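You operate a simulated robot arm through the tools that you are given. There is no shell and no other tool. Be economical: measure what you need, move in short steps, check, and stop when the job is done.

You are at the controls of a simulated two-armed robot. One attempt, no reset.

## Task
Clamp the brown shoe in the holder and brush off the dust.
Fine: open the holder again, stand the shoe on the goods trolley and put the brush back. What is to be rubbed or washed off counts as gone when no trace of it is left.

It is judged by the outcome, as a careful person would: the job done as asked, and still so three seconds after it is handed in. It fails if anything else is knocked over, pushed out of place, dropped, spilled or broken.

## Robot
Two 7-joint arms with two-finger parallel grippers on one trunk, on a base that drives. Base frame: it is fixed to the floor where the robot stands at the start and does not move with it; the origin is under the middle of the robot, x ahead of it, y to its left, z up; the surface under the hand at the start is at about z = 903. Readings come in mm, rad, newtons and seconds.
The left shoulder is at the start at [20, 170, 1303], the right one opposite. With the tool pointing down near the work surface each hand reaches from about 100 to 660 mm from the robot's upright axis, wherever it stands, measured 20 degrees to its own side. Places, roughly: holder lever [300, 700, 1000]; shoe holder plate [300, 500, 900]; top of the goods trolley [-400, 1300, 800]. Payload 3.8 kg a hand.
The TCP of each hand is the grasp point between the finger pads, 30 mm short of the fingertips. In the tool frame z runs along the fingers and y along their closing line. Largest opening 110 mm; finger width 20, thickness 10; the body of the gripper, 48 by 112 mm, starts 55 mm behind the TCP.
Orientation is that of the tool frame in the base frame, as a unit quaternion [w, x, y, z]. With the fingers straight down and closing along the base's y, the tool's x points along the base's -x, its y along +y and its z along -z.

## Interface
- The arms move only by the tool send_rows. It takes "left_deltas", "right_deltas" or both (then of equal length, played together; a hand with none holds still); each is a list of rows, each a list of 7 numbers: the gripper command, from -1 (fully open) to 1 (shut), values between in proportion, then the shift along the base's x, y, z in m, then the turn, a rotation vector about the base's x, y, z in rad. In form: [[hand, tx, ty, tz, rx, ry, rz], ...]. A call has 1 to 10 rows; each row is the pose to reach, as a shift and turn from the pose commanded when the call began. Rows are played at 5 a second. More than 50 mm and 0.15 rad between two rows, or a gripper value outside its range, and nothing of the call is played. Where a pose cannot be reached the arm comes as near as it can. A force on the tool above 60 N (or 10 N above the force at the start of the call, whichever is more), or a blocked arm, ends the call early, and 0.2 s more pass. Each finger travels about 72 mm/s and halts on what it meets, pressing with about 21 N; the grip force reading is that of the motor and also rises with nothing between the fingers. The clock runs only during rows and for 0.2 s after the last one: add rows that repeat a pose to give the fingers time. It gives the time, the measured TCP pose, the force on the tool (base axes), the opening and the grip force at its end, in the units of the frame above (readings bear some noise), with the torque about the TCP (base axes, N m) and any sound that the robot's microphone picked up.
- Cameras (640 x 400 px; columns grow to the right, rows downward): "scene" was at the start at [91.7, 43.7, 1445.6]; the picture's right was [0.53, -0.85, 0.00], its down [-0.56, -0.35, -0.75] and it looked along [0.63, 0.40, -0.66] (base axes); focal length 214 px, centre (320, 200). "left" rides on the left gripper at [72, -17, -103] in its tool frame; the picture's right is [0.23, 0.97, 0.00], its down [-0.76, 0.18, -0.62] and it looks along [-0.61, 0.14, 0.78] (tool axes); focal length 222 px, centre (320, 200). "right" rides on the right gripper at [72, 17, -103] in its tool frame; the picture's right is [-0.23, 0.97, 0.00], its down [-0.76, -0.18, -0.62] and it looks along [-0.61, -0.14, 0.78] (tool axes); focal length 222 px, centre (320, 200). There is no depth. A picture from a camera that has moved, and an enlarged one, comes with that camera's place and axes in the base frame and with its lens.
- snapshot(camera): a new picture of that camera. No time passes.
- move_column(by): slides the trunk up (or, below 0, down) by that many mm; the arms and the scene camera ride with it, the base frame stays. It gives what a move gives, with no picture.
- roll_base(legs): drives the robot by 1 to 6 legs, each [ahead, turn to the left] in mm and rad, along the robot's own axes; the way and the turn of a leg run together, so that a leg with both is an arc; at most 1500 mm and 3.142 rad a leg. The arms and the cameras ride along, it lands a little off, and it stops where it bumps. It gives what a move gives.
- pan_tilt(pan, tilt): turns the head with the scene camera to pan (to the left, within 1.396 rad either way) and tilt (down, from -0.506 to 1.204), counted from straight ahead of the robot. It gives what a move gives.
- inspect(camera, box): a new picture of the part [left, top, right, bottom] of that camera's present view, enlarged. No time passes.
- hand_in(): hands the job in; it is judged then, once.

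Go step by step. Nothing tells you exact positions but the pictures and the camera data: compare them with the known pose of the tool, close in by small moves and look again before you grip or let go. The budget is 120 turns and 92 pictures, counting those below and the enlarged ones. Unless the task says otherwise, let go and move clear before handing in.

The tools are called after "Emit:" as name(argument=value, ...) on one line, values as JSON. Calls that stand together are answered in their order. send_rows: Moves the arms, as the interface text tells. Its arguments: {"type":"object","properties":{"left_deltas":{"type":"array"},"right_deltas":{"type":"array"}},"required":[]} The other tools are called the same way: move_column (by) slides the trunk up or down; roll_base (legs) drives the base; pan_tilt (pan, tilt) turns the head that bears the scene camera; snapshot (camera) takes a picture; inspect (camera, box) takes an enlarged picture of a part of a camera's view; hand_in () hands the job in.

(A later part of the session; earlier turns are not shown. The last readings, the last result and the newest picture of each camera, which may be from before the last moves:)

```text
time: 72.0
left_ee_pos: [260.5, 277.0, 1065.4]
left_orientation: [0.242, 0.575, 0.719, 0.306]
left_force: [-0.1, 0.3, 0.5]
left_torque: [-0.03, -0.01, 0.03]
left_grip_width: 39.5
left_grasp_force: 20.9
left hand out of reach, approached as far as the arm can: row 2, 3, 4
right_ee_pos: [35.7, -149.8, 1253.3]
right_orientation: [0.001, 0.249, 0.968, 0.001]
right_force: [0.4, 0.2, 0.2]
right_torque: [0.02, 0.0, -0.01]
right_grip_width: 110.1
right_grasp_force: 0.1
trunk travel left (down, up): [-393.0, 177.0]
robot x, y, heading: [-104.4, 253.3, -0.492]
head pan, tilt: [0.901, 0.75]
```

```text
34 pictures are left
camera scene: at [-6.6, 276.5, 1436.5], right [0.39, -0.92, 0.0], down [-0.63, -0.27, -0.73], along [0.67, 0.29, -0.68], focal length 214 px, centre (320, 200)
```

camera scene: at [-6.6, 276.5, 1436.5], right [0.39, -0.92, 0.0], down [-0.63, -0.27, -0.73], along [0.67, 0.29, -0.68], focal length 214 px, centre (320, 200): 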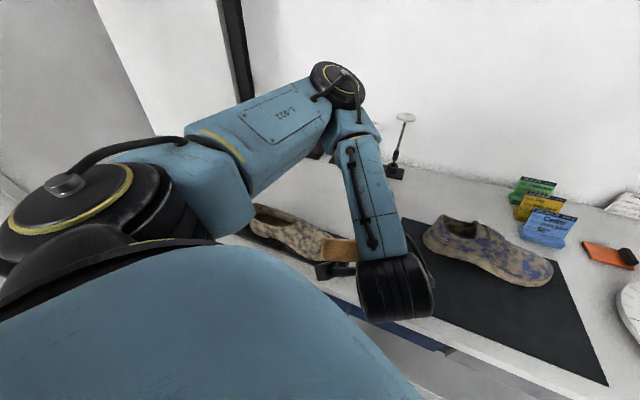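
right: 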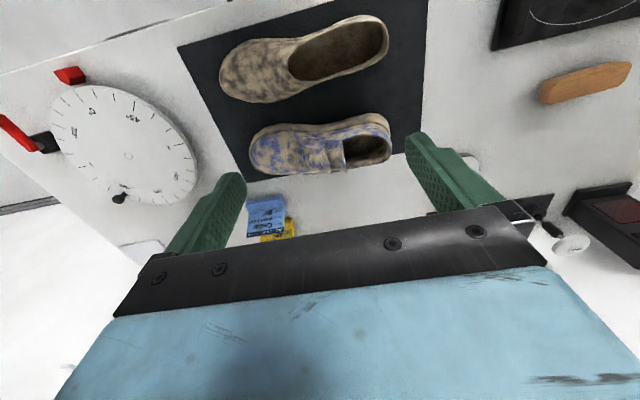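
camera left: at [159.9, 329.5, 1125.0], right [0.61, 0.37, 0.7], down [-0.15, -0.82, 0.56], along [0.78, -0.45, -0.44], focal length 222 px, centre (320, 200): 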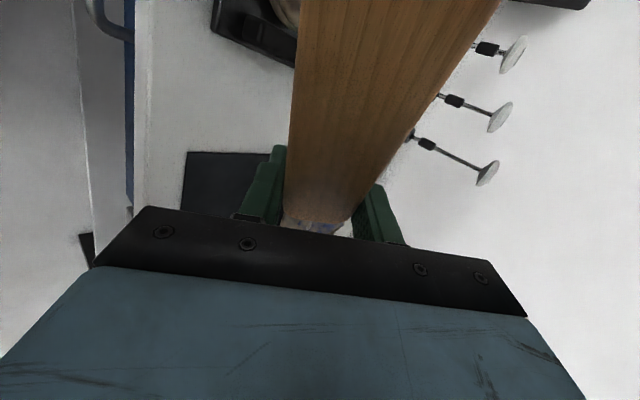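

The brush slid lengthwise in the grip (held near one end now) when it bumped the toe stop; shoe and holder look fine. I straighten the hand while lifting, and will set the brush down to re-grip it.

Emit:
send_rows(left_deltas=[[1, 0.01, 0, 0.02, -0.022, 0.132, -0.019], [1, 0.03, 0.0, 0.05, -0.045, 0.264, -0.038], [1, 0.06, 0.01, 0.08, -0.067, 0.396, -0.056], [1, 0.09, 0.03, 0.09, -0.09, 0.528, -0.075], [1, 0.12, 0.06, 0.09, -0.112, 0.66, -0.094], [1, 0.15, 0.09, 0.09, -0.134, 0.792, -0.113], [1, 0.18, 0.12, 0.09, -0.134, 0.792, -0.113], [1, 0.205, 0.15, 0.08, -0.134, 0.792, -0.113], [1, 0.205, 0.16, 0.06, -0.134, 0.792, -0.113]])

Emit:
snapshot(camera="left")

Emit:
inspect(camera="scene", box=[220, 120, 400, 280])

```text
time: 74.0
left_ee_pos: [461.0, 435.2, 1125.2]
left_orientation: [0.002, 0.669, 0.743, -0.002]
left_force: [-0.1, -0.4, -0.6]
left_torque: [-0.01, -0.01, 0.02]
left_grip_width: 39.6
left_grasp_force: 20.9
left hand out of reach, approached as far as the arm can: row 1
right_ee_pos: [35.7, -150.3, 1252.5]
right_orientation: [0.001, 0.25, 0.968, 0.0]
right_force: [0.4, 0.4, -0.5]
right_torque: [0.0, -0.02, 0.02]
right_grip_width: 110.1
right_grasp_force: 0.1
trunk travel left (down, up): [-393.0, 177.0]
robot x, y, heading: [-102.6, 256.3, -0.5]
head pan, tilt: [0.901, 0.75]
```

```text
33 pictures are left
camera left: at [436.2, 506.3, 1228.1], right [0.94, 0.33, 0.0], down [0.26, -0.74, 0.63], along [0.2, -0.59, -0.78], focal length 222 px, centre (320, 200)
```

left: 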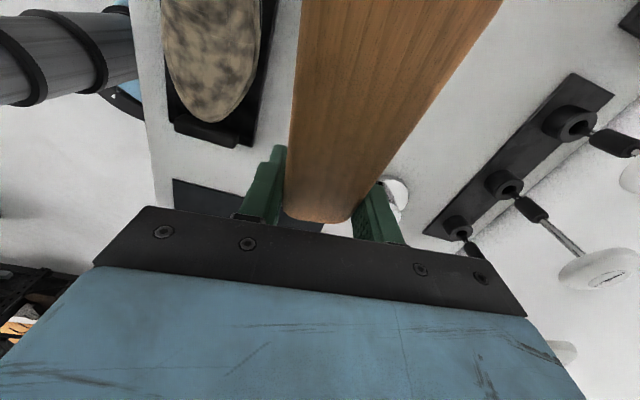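

```text
2.50 times, centred on (310, 200) of scene
camera zoom: at [-6.9, 276.5, 1436.5], right [0.39, -0.92, 0.0], down [-0.63, -0.27, -0.73], along [0.67, 0.29, -0.68], focal length 536 px, centre (345, 200)
```

zoom: 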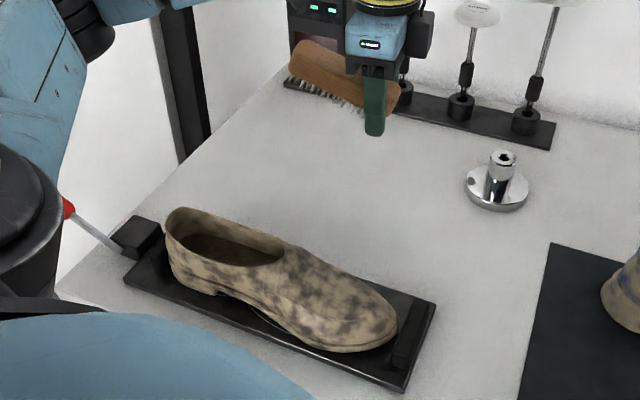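

Now I level the brush by pitching the hand and lower it toward its old place.

Emit:
send_rows(left_deltas=[[1, 0.005, 0, -0.02, -0.13, 0, 0], [1, 0.01, 0, -0.06, -0.26, 0, 0], [1, 0.012, 0, -0.1, -0.36, 0, 0], [1, 0.012, 0, -0.14, -0.36, 0, 0], [1, 0.012, 0, -0.155, -0.36, 0, 0], [1, 0.012, 0, -0.155, -0.36, 0, 0]])

Emit:
inspect(camera="scene", box=[260, 120, 380, 220])

```text
time: 75.4
left_ee_pos: [473.6, 434.0, 969.6]
left_orientation: [0.121, 0.658, 0.731, -0.135]
left_force: [-0.1, 0.3, -0.6]
left_torque: [-0.02, 0.03, 0.0]
left_grip_width: 39.5
left_grasp_force: 21.2
right_ee_pos: [36.5, -150.2, 1251.5]
right_orientation: [0.0, 0.25, 0.968, -0.001]
right_force: [0.2, 0.0, -0.5]
right_torque: [-0.04, -0.04, 0.02]
right_grip_width: 110.1
right_grasp_force: 0.0
trunk travel left (down, up): [-393.0, 177.0]
robot x, y, heading: [-100.4, 252.5, -0.492]
head pan, tilt: [0.901, 0.75]
```

```text
4.00 times, centred on (320, 170) of scene
camera zoom: at [-6.5, 276.2, 1436.5], right [0.39, -0.92, 0.0], down [-0.63, -0.27, -0.73], along [0.67, 0.29, -0.68], focal length 858 px, centre (320, 320)
```

zoom: 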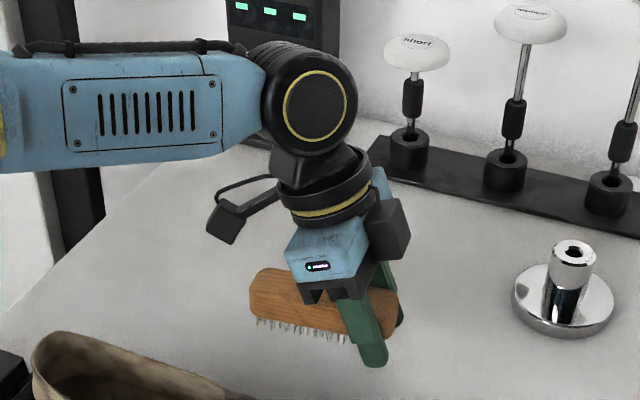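

Level now. Lowering to just about the table, then releasing.

Emit:
send_rows(left_deltas=[[1, 0, 0, -0.015, 0, 0, 0], [1, 0, 0, -0.028, 0, 0, 0], [1, 0, 0, -0.033, 0, 0, 0], [1, 0, 0, -0.035, 0, 0, 0]])

Emit:
inspect(camera="scene", box=[260, 130, 380, 230])

```text
time: 76.4
left_ee_pos: [473.7, 435.0, 933.3]
left_orientation: [0.121, 0.658, 0.731, -0.134]
left_force: [-0.5, -0.1, -1.0]
left_torque: [0.01, 0.03, 0.02]
left_grip_width: 39.5
left_grasp_force: 20.6
right_ee_pos: [34.6, -149.9, 1253.5]
right_orientation: [0.0, 0.25, 0.968, 0.0]
right_force: [0.7, -0.5, 1.4]
right_torque: [0.0, 0.01, 0.0]
right_grip_width: 110.0
right_grasp_force: 0.0
trunk travel left (down, up): [-393.0, 177.0]
robot x, y, heading: [-99.6, 254.7, -0.494]
head pan, tilt: [0.901, 0.75]
```

```text
4.00 times, centred on (320, 180) of scene
camera zoom: at [-6.6, 276.4, 1436.5], right [0.39, -0.92, 0.0], down [-0.63, -0.27, -0.73], along [0.67, 0.29, -0.68], focal length 858 px, centre (320, 280)
```

zoom: 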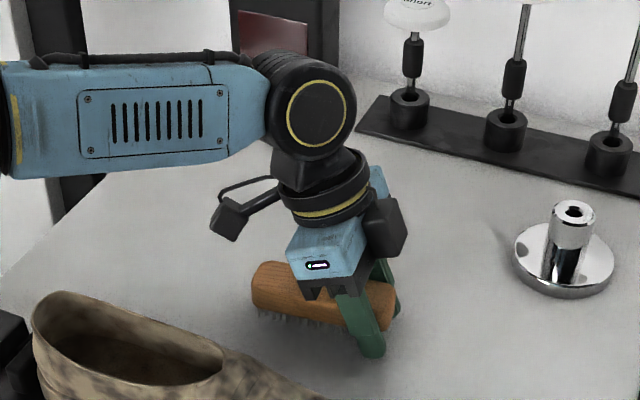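

Releasing here (only a few mm above the table), then re-gripping the brush at its middle.

Emit:
send_rows(left_deltas=[[0.2, 0, 0, 0, 0, 0, 0], [-0.3, 0, 0, 0, 0, 0, 0], [-0.5, 0, 0, 0, 0, 0, 0], [-0.5, 0, -0.002, 0.04, 0, 0, 0], [-0.5, 0, 0.01, 0.08, 0.13, 0, 0], [-0.5, -0.003, 0.03, 0.08, 0.26, 0, 0], [-0.5, -0.005, 0.047, 0.07, 0.36, 0, 0], [-0.5, -0.005, 0.047, 0.07, 0.36, 0, 0]])

Emit:
snapshot(camera="left")

Emit:
inspect(camera="scene", box=[230, 160, 370, 280])

```text
time: 78.2
left_ee_pos: [468.9, 484.1, 1003.2]
left_orientation: [0.001, 0.669, 0.743, -0.002]
left_force: [-0.3, 0.6, -0.3]
left_torque: [-0.01, 0.03, 0.04]
left_grip_width: 82.8
left_grasp_force: 0.1
right_ee_pos: [34.9, -149.5, 1252.0]
right_orientation: [0.0, 0.249, 0.968, 0.0]
right_force: [-0.8, 0.4, 0.8]
right_torque: [-0.01, 0.01, 0.01]
right_grip_width: 110.1
right_grasp_force: 0.1
trunk travel left (down, up): [-393.0, 177.0]
robot x, y, heading: [-98.5, 255.6, -0.496]
head pan, tilt: [0.901, 0.75]
```

```text
29 pictures are left
camera left: at [445.4, 554.1, 1106.9], right [0.94, 0.33, 0.0], down [0.26, -0.74, 0.63], along [0.2, -0.59, -0.78], focal length 222 px, centre (320, 200)
```

left: 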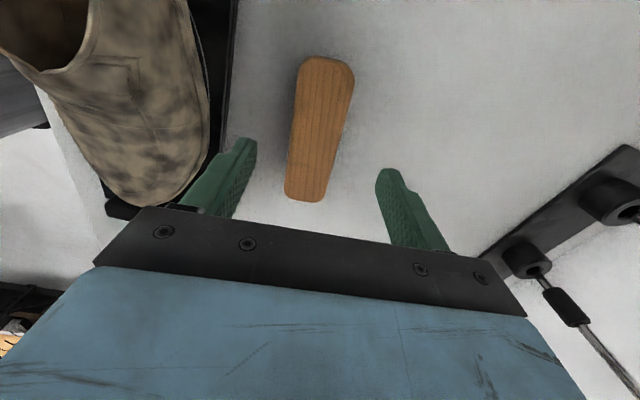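

```text
3.33 times, centred on (300, 220) of scene
camera zoom: at [-6.7, 276.3, 1436.5], right [0.39, -0.92, 0.0], down [-0.63, -0.27, -0.73], along [0.67, 0.29, -0.68], focal length 715 px, centre (387, 133)
```

zoom: 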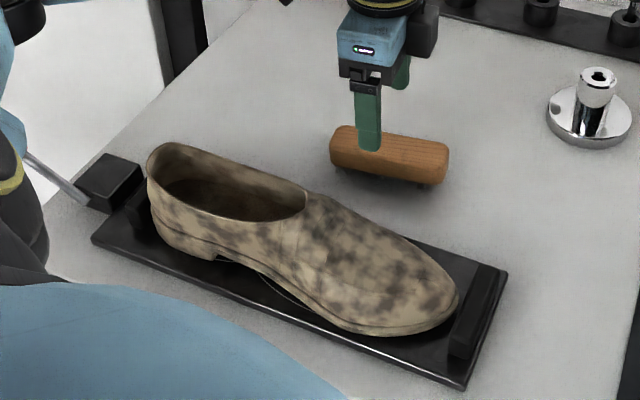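

Brush is back at nearly its original place. I align (small turn), grip it again, and lift high.

Emit:
send_rows(left_deltas=[[-0.5, -0.005, 0, -0.02, 0, 0, 0.08], [-0.5, -0.005, 0, -0.045, 0, 0, 0.08], [-0.5, -0.005, 0, -0.059, 0, 0, 0.08], [-0.5, -0.005, 0, -0.059, 0, 0, 0.08], [1, -0.005, 0, -0.059, 0, 0, 0.08], [1, -0.005, 0, -0.059, 0, 0, 0.08], [1, -0.005, 0, -0.059, 0, 0, 0.08], [1, -0.005, 0, -0.03, 0, 0, 0.08], [1, -0.005, 0, 0.015, 0, 0, 0.0], [1, -0.005, 0, 0.06, 0, 0, 0]])

Emit:
send_rows(left_deltas=[[1, -0.02, 0, 0.03, 0, 0, 0], [1, -0.05, 0, 0.06, 0, 0, 0], [1, -0.09, 0, 0.08, 0, 0, 0], [1, -0.13, 0, 0.08, 0, 0, 0]])

Emit:
roll_base(legs=[[0, -0.5], [-210, 0]])

```text
time: 80.4
left_ee_pos: [464.5, 482.9, 1064.6]
left_orientation: [0.002, 0.669, 0.743, -0.002]
left_force: [0.5, 0.6, -0.8]
left_torque: [-0.01, -0.03, 0.01]
left_grip_width: 39.1
left_grasp_force: 20.7
right_ee_pos: [36.0, -150.1, 1253.2]
right_orientation: [0.0, 0.249, 0.968, 0.0]
right_force: [-0.3, -0.6, 0.7]
right_torque: [0.03, -0.02, 0.01]
right_grip_width: 110.2
right_grasp_force: 0.1
trunk travel left (down, up): [-393.0, 177.0]
robot x, y, heading: [-100.7, 257.0, -0.497]
head pan, tilt: [0.901, 0.75]
```

```text
time: 81.4
left_ee_pos: [332.2, 485.9, 1144.0]
left_orientation: [0.002, 0.668, 0.744, -0.002]
left_force: [0.0, -0.7, -0.1]
left_torque: [0.03, 0.01, 0.0]
left_grip_width: 38.9
left_grasp_force: 21.0
right_ee_pos: [35.4, -149.3, 1252.6]
right_orientation: [0.001, 0.25, 0.968, -0.001]
right_force: [-1.0, -0.9, 0.4]
right_torque: [0.02, -0.01, -0.01]
right_grip_width: 109.8
right_grasp_force: 0.0
trunk travel left (down, up): [-393.0, 177.0]
robot x, y, heading: [-98.0, 256.9, -0.501]
head pan, tilt: [0.901, 0.75]
```

```text
time: 84.5
left_ee_pos: [276.1, 427.4, 1144.7]
left_orientation: [0.001, 0.833, 0.554, -0.003]
left_force: [-0.1, -0.2, 0.1]
left_torque: [-0.05, 0.0, 0.0]
left_grip_width: 39.0
left_grasp_force: 21.0
right_ee_pos: [-291.0, 13.4, 1251.9]
right_orientation: [0.001, 0.481, 0.877, -0.001]
right_force: [-0.3, -0.2, -0.3]
right_torque: [-0.01, -0.01, -0.03]
right_grip_width: 110.0
right_grasp_force: 0.2
trunk travel left (down, up): [-393.0, 177.0]
robot x, y, heading: [-214.9, 432.1, -0.996]
head pan, tilt: [0.901, 0.75]
```

Base is now in a better stance. Squaring the hand and pitching it over the toe part.

Emit:
send_rows(left_deltas=[[1, 0.02, -0.01, 0, 0, 0, 0.13], [1, 0.04, -0.02, -0.03, 0, 0, 0.26], [1, 0.052, -0.025, -0.05, 0, 0, 0.396], [1, 0.052, -0.025, -0.06, 0, 0, 0.396]])

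Emit:
send_rows(left_deltas=[[1, 0, 0, -0.01, 0.14, 0, 0], [1, 0, 0, -0.03, 0.28, 0, 0], [1, 0, 0, -0.05, 0.33, 0, 0], [1, 0, 0, -0.07, 0.33, 0, 0], [1, 0, 0, -0.078, 0.33, 0, 0], [1, 0, 0, -0.078, 0.33, 0, 0]])

Emit:
pan_tilt(pan=1.2, tilt=0.75)

Emit:
snapshot(camera="scene")

```text
time: 85.5
left_ee_pos: [326.7, 402.4, 1081.8]
left_orientation: [0.001, 0.706, 0.708, -0.002]
left_force: [-0.9, 0.1, -0.9]
left_torque: [-0.01, -0.01, 0.01]
left_grip_width: 39.3
left_grasp_force: 21.3
right_ee_pos: [-292.0, 13.5, 1252.4]
right_orientation: [0.0, 0.482, 0.876, 0.0]
right_force: [-0.1, -0.4, -0.3]
right_torque: [0.02, 0.01, 0.02]
right_grip_width: 110.1
right_grasp_force: 0.1
trunk travel left (down, up): [-393.0, 177.0]
robot x, y, heading: [-215.9, 437.6, -1.0]
head pan, tilt: [0.901, 0.75]
```

```text
time: 86.9
left_ee_pos: [327.6, 402.9, 1005.3]
left_orientation: [-0.113, 0.698, 0.698, 0.114]
left_force: [0.3, -0.6, -0.1]
left_torque: [-0.01, 0.0, 0.03]
left_grip_width: 39.2
left_grasp_force: 20.9
right_ee_pos: [-292.0, 12.7, 1253.5]
right_orientation: [0.0, 0.482, 0.876, 0.0]
right_force: [0.1, 0.0, 0.3]
right_torque: [-0.01, 0.0, 0.02]
right_grip_width: 110.3
right_grasp_force: 0.1
trunk travel left (down, up): [-393.0, 177.0]
robot x, y, heading: [-220.0, 432.7, -0.996]
head pan, tilt: [0.901, 0.75]
```

```text
time: 87.7
left_ee_pos: [328.3, 402.0, 1004.6]
left_orientation: [-0.114, 0.698, 0.698, 0.115]
left_force: [0.0, 0.3, -1.6]
left_torque: [0.02, -0.01, 0.03]
left_grip_width: 39.3
left_grasp_force: 21.2
right_ee_pos: [-292.0, 11.8, 1252.3]
right_orientation: [0.0, 0.482, 0.876, -0.001]
right_force: [-0.5, 0.0, 0.3]
right_torque: [-0.02, 0.0, 0.01]
right_grip_width: 110.2
right_grasp_force: 0.1
trunk travel left (down, up): [-393.0, 177.0]
robot x, y, heading: [-216.1, 435.0, -0.998]
head pan, tilt: [1.201, 0.75]
```

```text
27 pictures are left
camera scene: at [-124.3, 431.5, 1436.5], right [0.2, -0.98, 0.0], down [-0.67, -0.14, -0.73], along [0.72, 0.15, -0.68], focal length 214 px, centre (320, 200)
```

scene: 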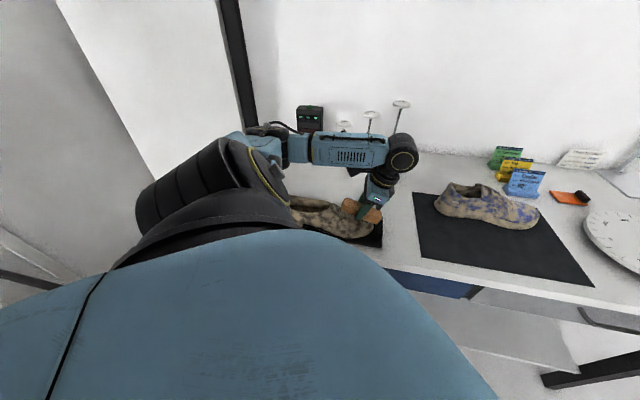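

No contact yet; lowering a little more until touch.

Emit:
send_rows(left_deltas=[[1, 0, 0, -0.005, 0, 0, 0], [1, 0, 0, -0.01, 0, 0, 0], [1, 0, 0, -0.01, 0, 0, 0]])

Emit:
send_rows(left_deltas=[[1, 0, 0, -0.005, 0, 0, 0], [1, 0, 0, -0.008, 0, 0, 0], [1, 0, 0, -0.008, 0, 0, 0]])

```text
time: 88.5
left_ee_pos: [328.1, 403.3, 995.8]
left_orientation: [-0.113, 0.698, 0.698, 0.114]
left_force: [-0.3, -2.1, 19.9]
left_torque: [-0.03, 0.05, 0.02]
left_grip_width: 39.7
left_grasp_force: 21.3
right_ee_pos: [-293.2, 14.0, 1252.1]
right_orientation: [0.001, 0.481, 0.877, 0.0]
right_force: [0.0, -0.3, 0.2]
right_torque: [0.01, -0.01, -0.01]
right_grip_width: 110.2
right_grasp_force: 0.1
trunk travel left (down, up): [-393.0, 177.0]
robot x, y, heading: [-216.1, 430.7, -0.996]
head pan, tilt: [1.201, 0.75]
```

```text
time: 89.3
left_ee_pos: [326.8, 403.0, 988.2]
left_orientation: [-0.114, 0.697, 0.698, 0.115]
left_force: [2.3, -4.1, 19.5]
left_torque: [0.02, -0.05, -0.04]
left_grip_width: 39.4
left_grasp_force: 20.8
right_ee_pos: [-293.1, 12.8, 1252.4]
right_orientation: [0.0, 0.482, 0.876, 0.001]
right_force: [0.6, -0.2, -0.2]
right_torque: [0.03, 0.01, 0.0]
right_grip_width: 110.0
right_grasp_force: 0.0
trunk travel left (down, up): [-393.0, 177.0]
robot x, y, heading: [-217.2, 431.9, -1.0]
head pan, tilt: [1.201, 0.75]
```

Even contact (torque ≈0); the brush slides slightly in the grip at 20 N, so I ease off and now do the rolling stroke down the near side.

Emit:
send_rows(left_deltas=[[1, -0.01, 0, 0.002, 0, -0.14, 0], [1, -0.02, 0, 0.0, 0, -0.28, 0], [1, -0.03, 0, -0.004, 0, -0.42, 0], [1, -0.039, 0, -0.009, 0, -0.56, 0], [1, -0.047, 0, -0.016, 0, -0.7, 0], [1, -0.054, 0, -0.023, 0, -0.84, 0], [1, -0.06, 0, -0.031, 0, -0.98, 0], [1, -0.064, 0, -0.038, 0, -1.1, 0]])

Emit:
inspect(camera="scene", box=[270, 150, 420, 270])

```text
time: 91.1
left_ee_pos: [260.0, 398.7, 953.1]
left_orientation: [0.27, 0.534, 0.655, 0.461]
left_force: [-8.4, -4.4, 19.3]
left_torque: [-0.13, 0.06, -0.04]
left_grip_width: 39.4
left_grasp_force: 20.8
right_ee_pos: [-293.6, 11.3, 1252.4]
right_orientation: [0.001, 0.482, 0.876, 0.001]
right_force: [0.4, 0.3, 0.2]
right_torque: [-0.01, -0.02, 0.02]
right_grip_width: 110.0
right_grasp_force: 0.1
trunk travel left (down, up): [-393.0, 177.0]
robot x, y, heading: [-213.9, 428.5, -0.994]
head pan, tilt: [1.201, 0.75]
```

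```text
3.33 times, centred on (345, 210) of scene
camera zoom: at [-127.6, 430.7, 1436.8], right [0.2, -0.98, 0.0], down [-0.67, -0.14, -0.73], along [0.72, 0.15, -0.68], focal length 715 px, centre (237, 167)
```

zoom: 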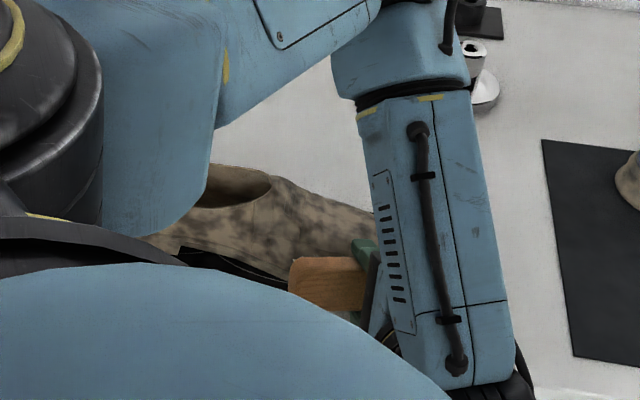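

The near-side roll works from this stance (~20 N contact). Returning over the top and on to the far side.

Emit:
send_rows(left_deltas=[[1, 0.004, 0, 0.007, 0, 0.12, 0], [1, 0.01, 0, 0.015, 0, 0.26, 0], [1, 0.017, 0, 0.022, 0, 0.4, 0], [1, 0.025, 0, 0.029, 0, 0.54, 0], [1, 0.034, 0, 0.034, 0, 0.68, 0], [1, 0.044, 0, 0.038, 0, 0.82, 0], [1, 0.054, 0, 0.04, 0, 0.96, 0], [1, 0.064, 0, 0.04, 0, 1.1, 0], [1, 0.074, 0, 0.04, 0, 1.24, 0], [1, 0.084, 0, 0.038, 0, 1.38, 0]])

Emit:
send_rows(left_deltas=[[1, 0.01, 0, -0.004, 0, 0.14, 0], [1, 0.019, 0, -0.009, 0, 0.28, 0], [1, 0.027, 0, -0.016, 0, 0.42, 0], [1, 0.034, 0, -0.023, 0, 0.56, 0], [1, 0.04, 0, -0.031, 0, 0.7, 0], [1, 0.044, 0, -0.038, 0, 0.82, 0]])

Emit:
snapshot(camera="scene")

```text
time: 93.3
left_ee_pos: [351.2, 400.8, 987.9]
left_orientation: [-0.212, 0.707, 0.674, 0.015]
left_force: [0.0, 0.2, 0.0]
left_torque: [-0.01, -0.01, 0.0]
left_grip_width: 39.2
left_grasp_force: 20.8
right_ee_pos: [-291.9, 12.2, 1252.0]
right_orientation: [0.0, 0.482, 0.876, 0.0]
right_force: [0.5, -0.2, 0.3]
right_torque: [-0.01, 0.0, 0.0]
right_grip_width: 110.2
right_grasp_force: 0.1
trunk travel left (down, up): [-393.0, 177.0]
robot x, y, heading: [-214.1, 434.0, -0.997]
head pan, tilt: [1.201, 0.75]
```

```text
time: 94.8
left_ee_pos: [369.0, 382.5, 967.2]
left_orientation: [-0.425, 0.677, 0.544, -0.256]
left_force: [4.8, -16.8, 7.0]
left_torque: [-0.67, -0.04, 0.38]
left_grip_width: 39.4
left_grasp_force: 21.5
left hand out of reach, approached as far as the arm can: row 5, 6
right_ee_pos: [-292.4, 14.4, 1252.8]
right_orientation: [0.001, 0.483, 0.876, -0.002]
right_force: [0.2, 2.1, 1.1]
right_torque: [-0.05, -0.01, -0.01]
right_grip_width: 110.3
right_grasp_force: 0.1
trunk travel left (down, up): [-393.0, 177.0]
robot x, y, heading: [-214.3, 430.7, -1.001]
head pan, tilt: [1.201, 0.75]
stopped in row 6 (left hand): the force on the tool passed its limit at 67 N (the readings are from after the stop); the commanded pose is now the measured one
```

```text
25 pictures are left
camera scene: at [-123.7, 432.3, 1436.4], right [0.2, -0.98, 0.0], down [-0.67, -0.14, -0.73], along [0.72, 0.14, -0.68], focal length 214 px, centre (320, 200)
```

scene: 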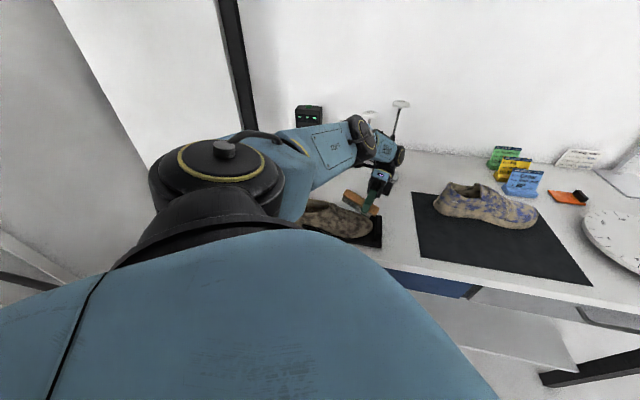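

The far-side roll is reachable to about 0.7 rad from here. I lift off and check the dust on the toe.

Emit:
send_rows(left_deltas=[[1, 0.01, 0.01, 0.03, 0, -0.1, 0], [1, 0.02, 0.01, 0.07, 0, -0.24, 0], [1, 0.03, 0.0, 0.11, 0, -0.38, 0], [1, 0.05, 0.0, 0.13, 0, -0.52, 0], [1, 0.08, 0.0, 0.13, 0, -0.66, 0], [1, 0.11, 0.0, 0.13, 0, -0.8, 0]])

Emit:
inspect(camera="scene", box=[280, 180, 400, 260])

Emit:
snapshot(camera="left")

```text
time: 96.2
left_ee_pos: [478.5, 384.1, 1094.2]
left_orientation: [-0.182, 0.719, 0.67, 0.032]
left_force: [0.4, 0.4, -0.9]
left_torque: [0.0, -0.01, 0.0]
left_grip_width: 39.6
left_grasp_force: 20.8
right_ee_pos: [-292.0, 14.3, 1252.9]
right_orientation: [0.001, 0.483, 0.875, 0.0]
right_force: [-0.7, -0.1, -0.1]
right_torque: [0.01, 0.01, 0.02]
right_grip_width: 109.7
right_grasp_force: 0.1
trunk travel left (down, up): [-393.0, 177.0]
robot x, y, heading: [-213.0, 428.4, -0.998]
head pan, tilt: [1.201, 0.75]
```

```text
5.00 times, centred on (340, 220) of scene
camera zoom: at [-124.0, 430.5, 1436.5], right [0.2, -0.98, 0.0], down [-0.67, -0.14, -0.73], along [0.72, 0.15, -0.68], focal length 1072 px, centre (220, 100)
```

zoom: 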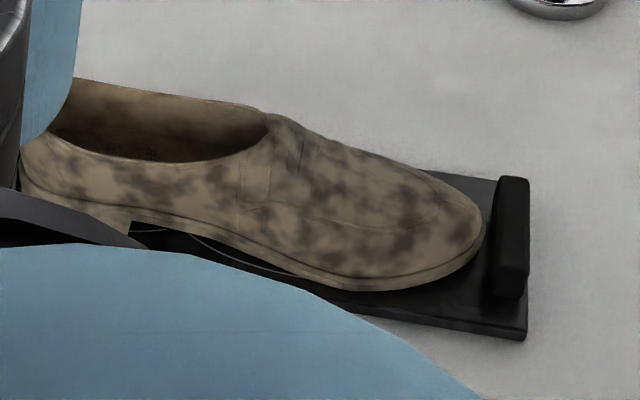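

```text
23 pictures are left
camera left: at [489.8, 421.9, 1216.1], right [0.97, 0.18, -0.15], down [0.22, -0.92, 0.32], along [-0.08, -0.35, -0.94], focal length 222 px, centre (320, 200)
```

left: 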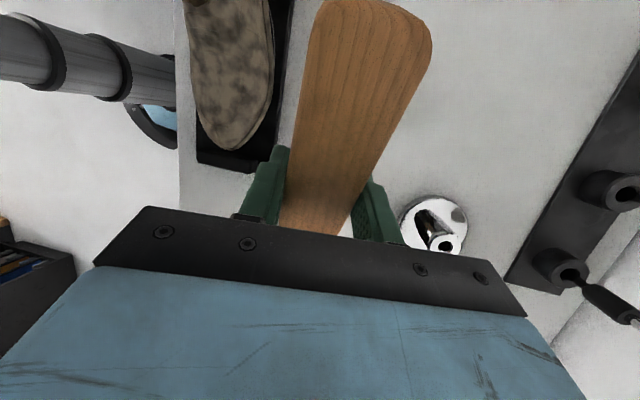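

The dust film looks generally fainter/darker than before — it's wearing off with brushing. I return to the vamp and keep stroking back and forth along the shoe.

Emit:
send_rows(left_deltas=[[1, -0.03, 0.005, 0, 0.008, -0.11, 0.017], [1, -0.07, 0.01, 0, 0.017, -0.222, 0.034], [1, -0.11, 0.02, -0.01, 0.017, -0.222, 0.034], [1, -0.15, 0.021, -0.03, 0.017, -0.222, 0.034], [1, -0.15, 0.021, -0.07, 0.017, -0.222, 0.034], [1, -0.15, 0.021, -0.095, 0.017, -0.222, 0.034], [1, -0.15, 0.021, -0.101, 0.017, -0.222, 0.034], [1, -0.15, 0.021, -0.106, 0.017, -0.222, 0.034]])

```text
time: 98.0
left_ee_pos: [328.0, 405.6, 989.1]
left_orientation: [-0.114, 0.698, 0.698, 0.112]
left_force: [0.6, 0.5, -0.3]
left_torque: [0.01, 0.02, 0.01]
left_grip_width: 39.7
left_grasp_force: 20.9
right_ee_pos: [-292.3, 12.3, 1252.8]
right_orientation: [0.0, 0.483, 0.876, 0.0]
right_force: [0.1, 0.3, 1.0]
right_torque: [0.0, 0.03, 0.0]
right_grip_width: 109.9
right_grasp_force: 0.1
trunk travel left (down, up): [-393.0, 177.0]
robot x, y, heading: [-218.3, 434.0, -0.999]
head pan, tilt: [1.201, 0.75]
```

Emit:
send_rows(left_deltas=[[1, 0, 0, -0.006, 0, 0, 0], [1, -0.01, 0.01, -0.007, 0, -0.14, 0], [1, -0.02, 0.02, -0.008, 0, -0.28, 0], [1, -0.029, 0.025, -0.012, 0, -0.42, 0], [1, -0.038, 0.02, -0.017, 0, -0.56, 0], [1, -0.046, 0.01, -0.023, 0, -0.7, 0], [1, -0.053, 0, -0.03, 0, -0.84, 0], [1, -0.059, 0.01, -0.037, 0, -0.98, 0], [1, -0.053, 0.02, -0.03, 0, -0.84, 0], [1, -0.046, 0.025, -0.023, 0, -0.7, 0]])

Emit:
send_rows(left_deltas=[[1, 0.008, -0.015, 0.006, 0, 0.14, 0], [1, 0.017, 0, 0.011, 0, 0.28, 0], [1, 0.026, -0.015, 0.014, 0, 0.42, 0], [1, 0.036, 0, 0.016, 0, 0.56, 0], [1, 0.046, -0.015, 0.016, 0, 0.7, 0], [1, 0.056, 0, 0.015, 0, 0.84, 0], [1, 0.066, -0.015, 0.013, 0, 0.98, 0], [1, 0.075, 0, 0.009, 0, 1.12, 0], [1, 0.083, -0.015, 0.004, 0, 1.26, 0], [1, 0.075, 0, 0.009, 0, 1.12, 0]])

Emit:
inspect(camera="scene", box=[280, 180, 400, 260])

```text
time: 99.0
left_ee_pos: [299.7, 423.5, 983.7]
left_orientation: [0.035, 0.665, 0.706, 0.239]
left_force: [-16.0, -9.8, 12.0]
left_torque: [-0.29, 0.69, 0.15]
left_grip_width: 39.6
left_grasp_force: 20.6
right_ee_pos: [-295.0, 14.6, 1253.1]
right_orientation: [0.001, 0.483, 0.875, 0.001]
right_force: [-0.1, 0.4, -0.3]
right_torque: [-0.06, 0.03, -0.01]
right_grip_width: 109.9
right_grasp_force: 0.0
trunk travel left (down, up): [-393.0, 177.0]
robot x, y, heading: [-220.8, 431.9, -1.004]
head pan, tilt: [1.201, 0.75]
stopped in row 5 (left hand): the force on the tool passed its limit at 85 N (the readings are from after the stop); the commanded pose is now the measured one
```

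```text
time: 101.2
left_ee_pos: [377.6, 429.8, 990.8]
left_orientation: [-0.347, 0.691, 0.617, -0.146]
left_force: [-0.2, 0.8, 0.0]
left_torque: [-0.05, -0.05, 0.04]
left_grip_width: 39.4
left_grasp_force: 21.3
right_ee_pos: [-293.6, 15.8, 1254.5]
right_orientation: [0.001, 0.483, 0.876, -0.001]
right_force: [-0.1, 1.7, 0.8]
right_torque: [0.0, 0.01, -0.04]
right_grip_width: 110.3
right_grasp_force: 0.1
trunk travel left (down, up): [-393.0, 177.0]
robot x, y, heading: [-218.4, 430.9, -1.003]
head pan, tilt: [1.201, 0.75]
```

```text
5.00 times, centred on (340, 220) of scene
camera zoom: at [-125.1, 433.6, 1436.6], right [0.2, -0.98, 0.0], down [-0.67, -0.14, -0.73], along [0.72, 0.14, -0.68], focal length 1072 px, centre (220, 100)
```

zoom: 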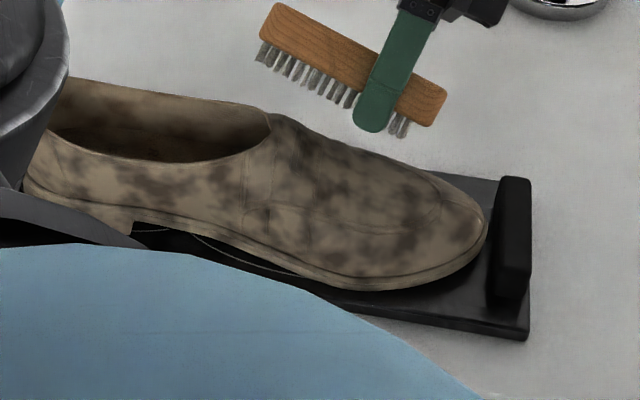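

The dust fades evenly. The brush has slid up in the grip so fingertips protrude; I'll set it on the free table spot and re-grip it properly, then use lighter strokes.

Emit:
send_rows(left_deltas=[[1, 0.01, 0, 0.03, -0.042, -0.102, 0.015], [1, 0.02, 0.005, 0.06, -0.083, -0.204, 0.031], [1, 0.04, 0.01, 0.07, -0.125, -0.307, 0.046], [1, 0.06, 0.02, 0.07, -0.167, -0.409, 0.061], [1, 0.08, 0.03, 0.06, -0.208, -0.511, 0.077], [1, 0.085, 0.03, 0.05, -0.25, -0.613, 0.092], [1, 0.085, 0.03, 0.02, -0.2915, -0.7154, 0.1074], [1, 0.085, 0.03, -0.02, -0.2915, -0.7154, 0.1074], [1, 0.085, 0.03, -0.04, -0.2915, -0.7154, 0.1074], [1, 0.085, 0.03, -0.045, -0.2915, -0.7154, 0.1074]])

Emit:
inspect(camera="scene", box=[280, 140, 400, 240])

```text
time: 103.4
left_ee_pos: [463.6, 457.5, 947.3]
left_orientation: [-0.001, 0.707, 0.707, 0.0]
left_force: [1.1, 0.3, -0.8]
left_torque: [-0.04, 0.02, 0.0]
left_grip_width: 39.5
left_grasp_force: 20.9
right_ee_pos: [-292.4, 12.6, 1253.4]
right_orientation: [0.001, 0.483, 0.875, -0.001]
right_force: [-0.5, 0.0, 0.4]
right_torque: [-0.02, 0.0, -0.03]
right_grip_width: 109.9
right_grasp_force: 0.0
trunk travel left (down, up): [-393.0, 177.0]
robot x, y, heading: [-214.5, 431.7, -1.007]
head pan, tilt: [1.201, 0.75]
```

```text
4.00 times, centred on (340, 190) of scene
camera zoom: at [-123.8, 429.6, 1436.5], right [0.2, -0.98, 0.0], down [-0.67, -0.13, -0.73], along [0.72, 0.14, -0.68], focal length 858 px, centre (240, 240)
```

zoom: 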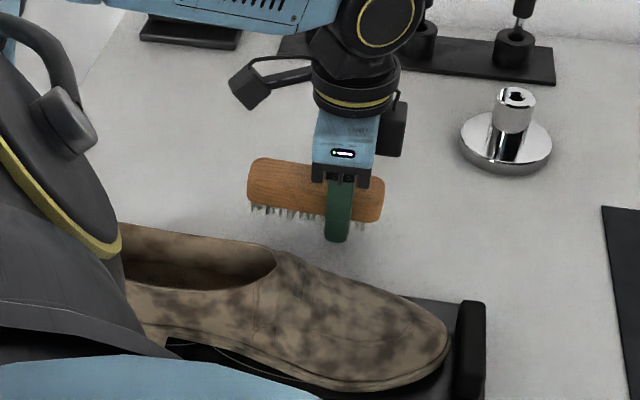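

Lower, release, shift to the brush middle and re-grip higher — all in one go.

Emit:
send_rows(left_deltas=[[1, 0, 0, -0.009, 0, 0, 0], [1, 0, 0, -0.0125, 0, 0, 0], [0.3, 0, 0, -0.0125, 0, 0, 0], [-0.2, 0, 0, -0.0125, 0, 0, 0], [-0.2, 0, 0.01, -0.005, 0, 0, 0], [-0.2, 0, 0.022, 0.001, 0, 0, 0], [-0.2, 0, 0.022, 0.001, 0, 0, 0], [1, 0, 0.022, 0.001, 0, 0, 0], [1, 0, 0.022, 0.001, 0, 0, 0], [1, 0, 0.022, 0.001, 0, 0, 0]])

Emit:
send_rows(left_deltas=[[1, 0, 0, 0.04, 0, 0, 0], [1, 0, 0, 0.08, 0, 0, 0], [1, -0.03, -0.01, 0.11, 0, 0, 0], [1, -0.07, -0.025, 0.11, 0.1, 0, 0], [1, -0.1, -0.045, 0.11, 0.22, 0, 0], [1, -0.132, -0.07, 0.11, 0.33, 0, 0], [1, -0.132, -0.07, 0.08, 0.33, 0, 0], [1, -0.132, -0.07, 0.06, 0.33, 0, 0]])

Emit:
inspect(camera="scene", box=[280, 160, 400, 260])

```text
time: 105.6
left_ee_pos: [462.8, 476.7, 948.5]
left_orientation: [-0.001, 0.707, 0.707, 0.0]
left_force: [-1.4, 0.6, 0.2]
left_torque: [-0.04, -0.02, -0.05]
left_grip_width: 39.0
left_grasp_force: 21.0
right_ee_pos: [-291.8, 11.8, 1253.8]
right_orientation: [0.0, 0.483, 0.875, 0.0]
right_force: [0.1, 0.5, -0.5]
right_torque: [-0.02, 0.04, -0.02]
right_grip_width: 109.9
right_grasp_force: 0.2
trunk travel left (down, up): [-393.0, 177.0]
robot x, y, heading: [-213.8, 429.2, -1.005]
head pan, tilt: [1.201, 0.75]
```

```text
time: 107.4
left_ee_pos: [330.6, 408.1, 1008.5]
left_orientation: [-0.116, 0.696, 0.699, 0.117]
left_force: [1.5, 2.5, 3.8]
left_torque: [-0.03, -0.04, 0.03]
left_grip_width: 38.9
left_grasp_force: 21.1
right_ee_pos: [-293.8, 12.7, 1252.2]
right_orientation: [0.0, 0.483, 0.876, 0.0]
right_force: [0.2, -0.9, 0.0]
right_torque: [0.0, -0.02, 0.01]
right_grip_width: 109.9
right_grasp_force: 0.1
trunk travel left (down, up): [-393.0, 177.0]
robot x, y, heading: [-215.5, 430.9, -1.002]
head pan, tilt: [1.201, 0.75]
```

```text
4.00 times, centred on (340, 210) of scene
camera zoom: at [-125.0, 429.7, 1436.7], right [0.2, -0.98, 0.0], down [-0.67, -0.13, -0.73], along [0.72, 0.14, -0.68], focal length 858 px, centre (240, 160)
```

zoom: 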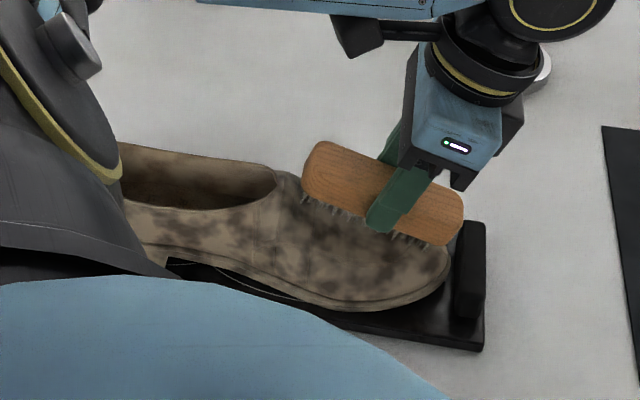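

Light contact now with bristles free. Rolling stroke on near side again, with a larger radius.

Emit:
send_rows(left_deltas=[[1, -0.0114, 0, -0.003, 0, -0.14, 0], [1, -0.0227, 0, -0.0052, 0, -0.28, 0], [1, -0.0334, 0, -0.009, 0, -0.42, 0], [1, -0.0436, 0, -0.0145, 0, -0.56, 0], [1, -0.0528, 0, -0.0213, 0, -0.7, 0], [1, -0.0611, 0, -0.0293, 0, -0.84, 0], [1, -0.0681, 0, -0.0383, 0, -0.98, 0], [1, -0.0731, 0, -0.0468, 0, -1.1, 0], [1, -0.0681, 0, -0.0383, 0, -0.98, 0], [1, -0.0611, 0, -0.0293, 0, -0.84, 0]])

Emit:
send_rows(left_deltas=[[1, 0.0083, 0, 0.008, 0, 0.14, 0], [1, 0.0175, 0, 0.0148, 0, 0.28, 0], [1, 0.0277, 0, 0.0203, 0, 0.42, 0], [1, 0.0384, 0, 0.024, 0, 0.56, 0], [1, 0.0497, 0, 0.0265, 0, 0.7, 0], [1, 0.0611, 0, 0.0273, 0, 0.84, 0], [1, 0.0725, 0, 0.0265, 0, 0.98, 0], [1, 0.0838, 0, 0.024, 0, 1.12, 0], [1, 0.0945, 0, 0.0203, 0, 1.26, 0], [1, 0.1047, 0, 0.0148, 0, 1.4, 0]])

Emit:
send_rows(left_deltas=[[1, -0.0102, 0, 0.0055, 0, -0.14, 0], [1, -0.0209, 0, 0.0092, 0, -0.28, 0], [1, -0.0322, 0, 0.0117, 0, -0.42, 0], [1, -0.0436, 0, 0.0125, 0, -0.56, 0], [1, -0.055, 0, 0.0117, 0, -0.7, 0], [1, -0.0663, 0, 0.0092, 0, -0.84, 0], [1, -0.077, 0, 0.0055, 0, -0.98, 0], [1, -0.0872, 0, 0.0, 0, -1.12, 0], [1, -0.0964, 0, -0.0068, 0, -1.26, 0], [1, -0.1047, 0, -0.0148, 0, -1.4, 0]])

Emit:
inspect(camera="scene", box=[280, 160, 400, 260])

```text
time: 109.6
left_ee_pos: [270.6, 408.9, 978.0]
left_orientation: [0.175, 0.588, 0.686, 0.392]
left_force: [-7.8, -1.1, 0.6]
left_torque: [0.03, 0.08, 0.44]
left_grip_width: 39.4
left_grasp_force: 21.2
right_ee_pos: [-293.3, 12.4, 1253.5]
right_orientation: [0.002, 0.483, 0.876, 0.0]
right_force: [-0.9, 0.8, 0.4]
right_torque: [0.0, -0.01, -0.04]
right_grip_width: 109.9
right_grasp_force: 0.1
trunk travel left (down, up): [-393.0, 177.0]
robot x, y, heading: [-218.7, 431.0, -1.006]
head pan, tilt: [1.201, 0.75]
```

```text
time: 111.8
left_ee_pos: [376.4, 410.3, 992.6]
left_orientation: [-0.307, 0.702, 0.637, -0.081]
left_force: [0.9, -0.1, 0.2]
left_torque: [-0.02, 0.02, 0.0]
left_grip_width: 39.3
left_grasp_force: 20.9
right_ee_pos: [-291.2, 11.8, 1253.0]
right_orientation: [0.0, 0.483, 0.876, 0.0]
right_force: [-0.1, 1.0, -0.3]
right_torque: [-0.03, 0.0, 0.01]
right_grip_width: 110.2
right_grasp_force: 0.0
trunk travel left (down, up): [-393.0, 177.0]
robot x, y, heading: [-216.0, 431.4, -1.0]
head pan, tilt: [1.201, 0.75]
```

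```text
time: 114.0
left_ee_pos: [269.3, 406.3, 979.4]
left_orientation: [0.179, 0.588, 0.686, 0.39]
left_force: [-0.8, 1.6, -0.3]
left_torque: [0.01, 0.0, 0.02]
left_grip_width: 39.3
left_grasp_force: 20.9
right_ee_pos: [-292.7, 10.6, 1251.4]
right_orientation: [0.0, 0.483, 0.876, 0.001]
right_force: [-0.7, 0.3, -1.4]
right_torque: [-0.01, 0.01, 0.01]
right_grip_width: 110.0
right_grasp_force: 0.2
trunk travel left (down, up): [-393.0, 177.0]
robot x, y, heading: [-216.0, 430.8, -1.001]
head pan, tilt: [1.201, 0.75]
```

```text
4.00 times, centred on (340, 210) of scene
camera zoom: at [-124.9, 428.6, 1436.5], right [0.2, -0.98, 0.0], down [-0.67, -0.13, -0.73], along [0.72, 0.14, -0.68], focal length 858 px, centre (240, 160)
```

zoom: 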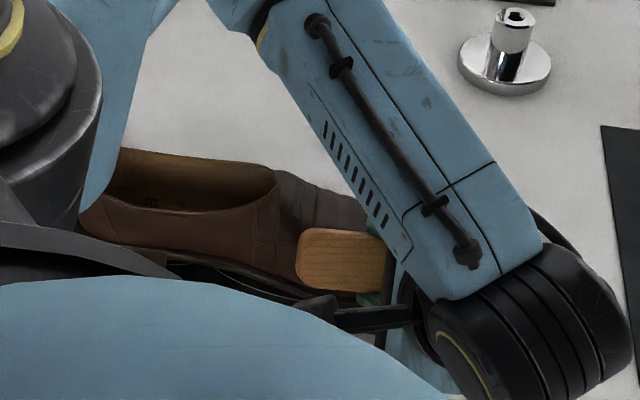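

The shoe is a clean dark brown now. I lift the brush off, level it and bring it over its original place, then check the shoe.

Emit:
send_rows(left_deltas=[[1, -0.005, 0, 0.025, -0.05, 0.116, -0.007], [1, 0.01, 0, 0.065, -0.1, 0.233, -0.014], [1, 0.04, 0.01, 0.1, -0.15, 0.349, -0.021], [1, 0.08, 0.03, 0.11, -0.2, 0.465, -0.027], [1, 0.12, 0.05, 0.11, -0.25, 0.582, -0.034], [1, 0.16, 0.065, 0.11, -0.3, 0.698, -0.041], [1, 0.201, 0.077, 0.11, -0.35, 0.8145, -0.048], [1, 0.201, 0.077, 0.08, -0.35, 0.8145, -0.048], [1, 0.201, 0.077, 0.04, -0.35, 0.8145, -0.048], [1, 0.201, 0.077, 0.0, -0.35, 0.8145, -0.048]])

Emit:
inspect(camera="scene", box=[270, 160, 400, 260])

Emit:
snapshot(camera="left")

```text
time: 116.2
left_ee_pos: [469.6, 487.4, 977.9]
left_orientation: [-0.001, 0.672, 0.741, 0.001]
left_force: [-0.6, -0.5, -0.2]
left_torque: [0.01, -0.01, -0.02]
left_grip_width: 39.8
left_grasp_force: 21.4
right_ee_pos: [-291.9, 11.4, 1252.5]
right_orientation: [0.0, 0.484, 0.875, 0.0]
right_force: [-0.3, 0.8, -0.8]
right_torque: [-0.02, 0.01, 0.0]
right_grip_width: 110.0
right_grasp_force: 0.0
trunk travel left (down, up): [-393.0, 177.0]
robot x, y, heading: [-214.8, 434.1, -1.001]
head pan, tilt: [1.201, 0.75]
```

```text
4.00 times, centred on (335, 210) of scene
camera zoom: at [-123.7, 429.6, 1436.5], right [0.2, -0.98, 0.0], down [-0.67, -0.13, -0.73], along [0.72, 0.14, -0.68], focal length 858 px, centre (260, 160)
```

zoom: 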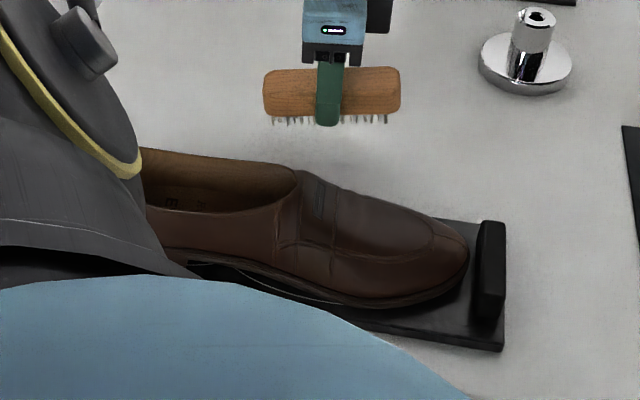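

```text
17 pictures are left
camera left: at [446.4, 558.7, 1081.6], right [0.95, 0.32, 0.0], down [0.25, -0.74, 0.62], along [0.2, -0.59, -0.78], focal length 222 px, centre (320, 200)
```

left: 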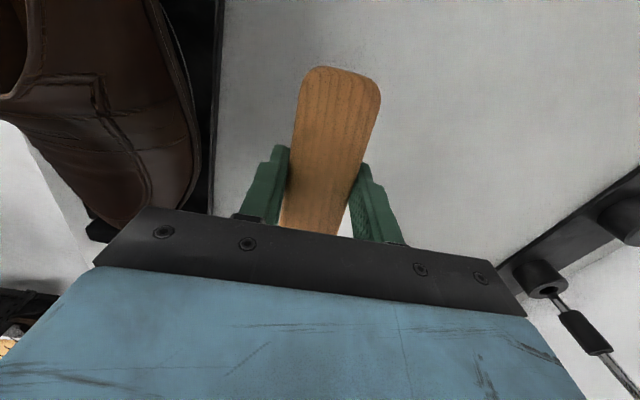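

The shoe is clean all over. I set the brush down on its old place and release.

Emit:
send_rows(left_deltas=[[1, 0, -0.004, -0.02, 0, 0, 0], [1, 0, -0.004, -0.028, 0, 0, 0], [1, 0, -0.004, -0.032, 0, 0, 0], [1, 0, -0.004, -0.033, 0, 0, 0]])

Emit:
inspect(camera="scene", box=[300, 150, 380, 210])

```text
time: 117.2
left_ee_pos: [471.7, 483.0, 946.3]
left_orientation: [0.0, 0.671, 0.741, 0.002]
left_force: [0.6, 2.1, 7.9]
left_torque: [0.58, 0.09, -0.01]
left_grip_width: 39.4
left_grasp_force: 20.6
right_ee_pos: [-293.6, 12.5, 1253.1]
right_orientation: [0.0, 0.484, 0.875, 0.0]
right_force: [-0.3, -0.7, -0.5]
right_torque: [0.02, -0.02, -0.03]
right_grip_width: 110.0
right_grasp_force: 0.1
trunk travel left (down, up): [-393.0, 177.0]
robot x, y, heading: [-215.8, 434.1, -1.004]
head pan, tilt: [1.201, 0.75]
```

```text
6.67 times, centred on (340, 180) of scene
camera zoom: at [-125.1, 430.1, 1436.7], right [0.2, -0.98, 0.0], down [-0.67, -0.13, -0.73], along [0.72, 0.14, -0.68], focal length 1430 px, centre (187, 333)
```

zoom: 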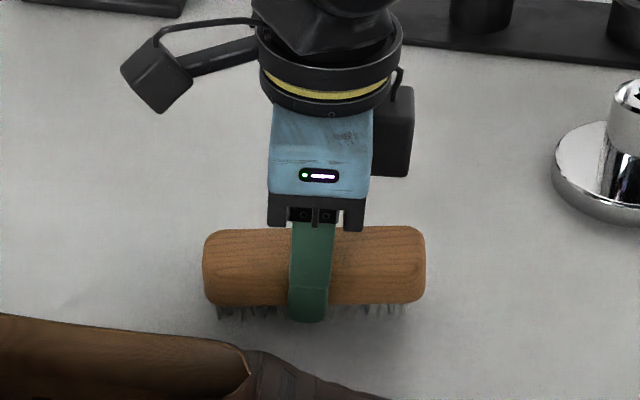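

Touching the table. Releasing, lifting straight up, then driving to a stance for the lever.

Emit:
send_rows(left_deltas=[[0.2, 0, 0, 0, 0, 0, 0], [-0.2, 0, 0, 0, 0, 0, 0], [-0.2, 0, 0, 0, 0, 0, 0], [-0.2, 0, 0, 0.03, 0, 0, 0], [-0.2, 0, 0, 0.08, 0, 0, 0], [-0.2, -0.01, 0, 0.13, 0, 0, 0], [-0.2, -0.03, 0, 0.18, 0, 0, 0], [-0.2, -0.06, 0, 0.2, 0, 0, 0]])

Emit:
roll_base(legs=[[0, 1.0]])

Emit:
pan_tilt(pan=0.7, tilt=0.75)

Emit:
snapshot(camera="scene")

```text
refused: row 6 steps farther than a row can; nothing moved
```

```text
time: 120.2
left_ee_pos: [107.9, 1039.8, 945.3]
left_orientation: [-0.001, 0.23, 0.973, 0.0]
left_force: [-0.5, 0.1, 0.2]
left_torque: [0.02, 0.03, -0.02]
left_grip_width: 39.5
left_grasp_force: 20.9
right_ee_pos: [98.4, 143.0, 1253.0]
right_orientation: [0.0, 0.001, 1.0, 0.0]
right_force: [-0.5, -0.1, -0.7]
right_torque: [0.01, 0.0, -0.01]
right_grip_width: 110.1
right_grasp_force: 0.1
trunk travel left (down, up): [-393.0, 177.0]
robot x, y, heading: [-215.0, 435.4, 0.006]
head pan, tilt: [1.201, 0.75]
```

```text
time: 121.1
left_ee_pos: [109.2, 1038.5, 945.3]
left_orientation: [0.0, 0.231, 0.973, 0.0]
left_force: [0.0, 0.4, -1.1]
left_torque: [-0.02, -0.02, -0.02]
left_grip_width: 39.3
left_grasp_force: 20.9
right_ee_pos: [97.2, 144.0, 1253.3]
right_orientation: [0.0, 0.0, 1.0, 0.0]
right_force: [0.2, 0.4, 0.1]
right_torque: [0.0, -0.01, 0.02]
right_grip_width: 110.2
right_grasp_force: 0.1
trunk travel left (down, up): [-393.0, 177.0]
robot x, y, heading: [-215.2, 432.1, 0.005]
head pan, tilt: [0.7, 0.75]
```

```text
15 pictures are left
camera scene: at [-132.5, 485.0, 1436.5], right [0.65, -0.76, 0.0], down [-0.52, -0.44, -0.73], along [0.56, 0.47, -0.68], focal length 214 px, centre (320, 200)
```

scene: 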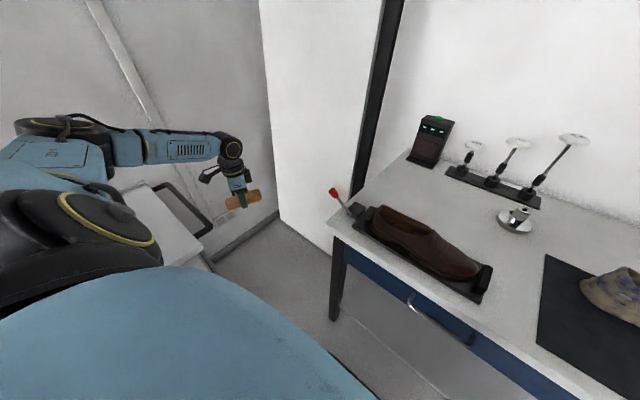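

The release row had been refused for step size, so the brush was still in the hand during that turn – nothing appears touched. I raise it high, turn back the same way and put it down properly.

Emit:
send_rows(left_deltas=[[1, 0, 0, 0.045, 0, 0, 0], [1, 0, 0, 0.09, 0, 0, 0], [1, 0, 0, 0.135, 0, 0, 0], [1, 0, 0, 0.18, 0, 0, 0]])

Emit:
roll_base(legs=[[0, -1.0]])

```text
time: 122.1
left_ee_pos: [107.1, 1040.7, 1125.9]
left_orientation: [-0.002, 0.232, 0.973, 0.001]
left_force: [-0.3, -1.0, -0.1]
left_torque: [0.01, 0.06, 0.01]
left_grip_width: 39.6
left_grasp_force: 21.1
right_ee_pos: [98.4, 142.0, 1254.2]
right_orientation: [0.0, 0.0, 1.0, 0.0]
right_force: [0.4, -0.2, 0.2]
right_torque: [0.02, 0.0, 0.0]
right_grip_width: 110.0
right_grasp_force: 0.1
trunk travel left (down, up): [-393.0, 177.0]
robot x, y, heading: [-215.5, 427.4, 0.006]
head pan, tilt: [0.7, 0.75]
```

```text
time: 125.0
left_ee_pos: [470.4, 490.4, 1124.3]
left_orientation: [-0.002, 0.667, 0.745, 0.001]
left_force: [-0.2, 0.2, -0.7]
left_torque: [0.04, -0.03, -0.03]
left_grip_width: 39.3
left_grasp_force: 21.2
right_ee_pos: [-287.7, 12.0, 1252.7]
right_orientation: [0.0, 0.478, 0.878, 0.001]
right_force: [-0.8, 0.6, 0.4]
right_torque: [-0.03, -0.04, 0.02]
right_grip_width: 109.7
right_grasp_force: 0.0
trunk travel left (down, up): [-393.0, 177.0]
robot x, y, heading: [-215.6, 430.8, -0.99]
head pan, tilt: [0.7, 0.75]
```

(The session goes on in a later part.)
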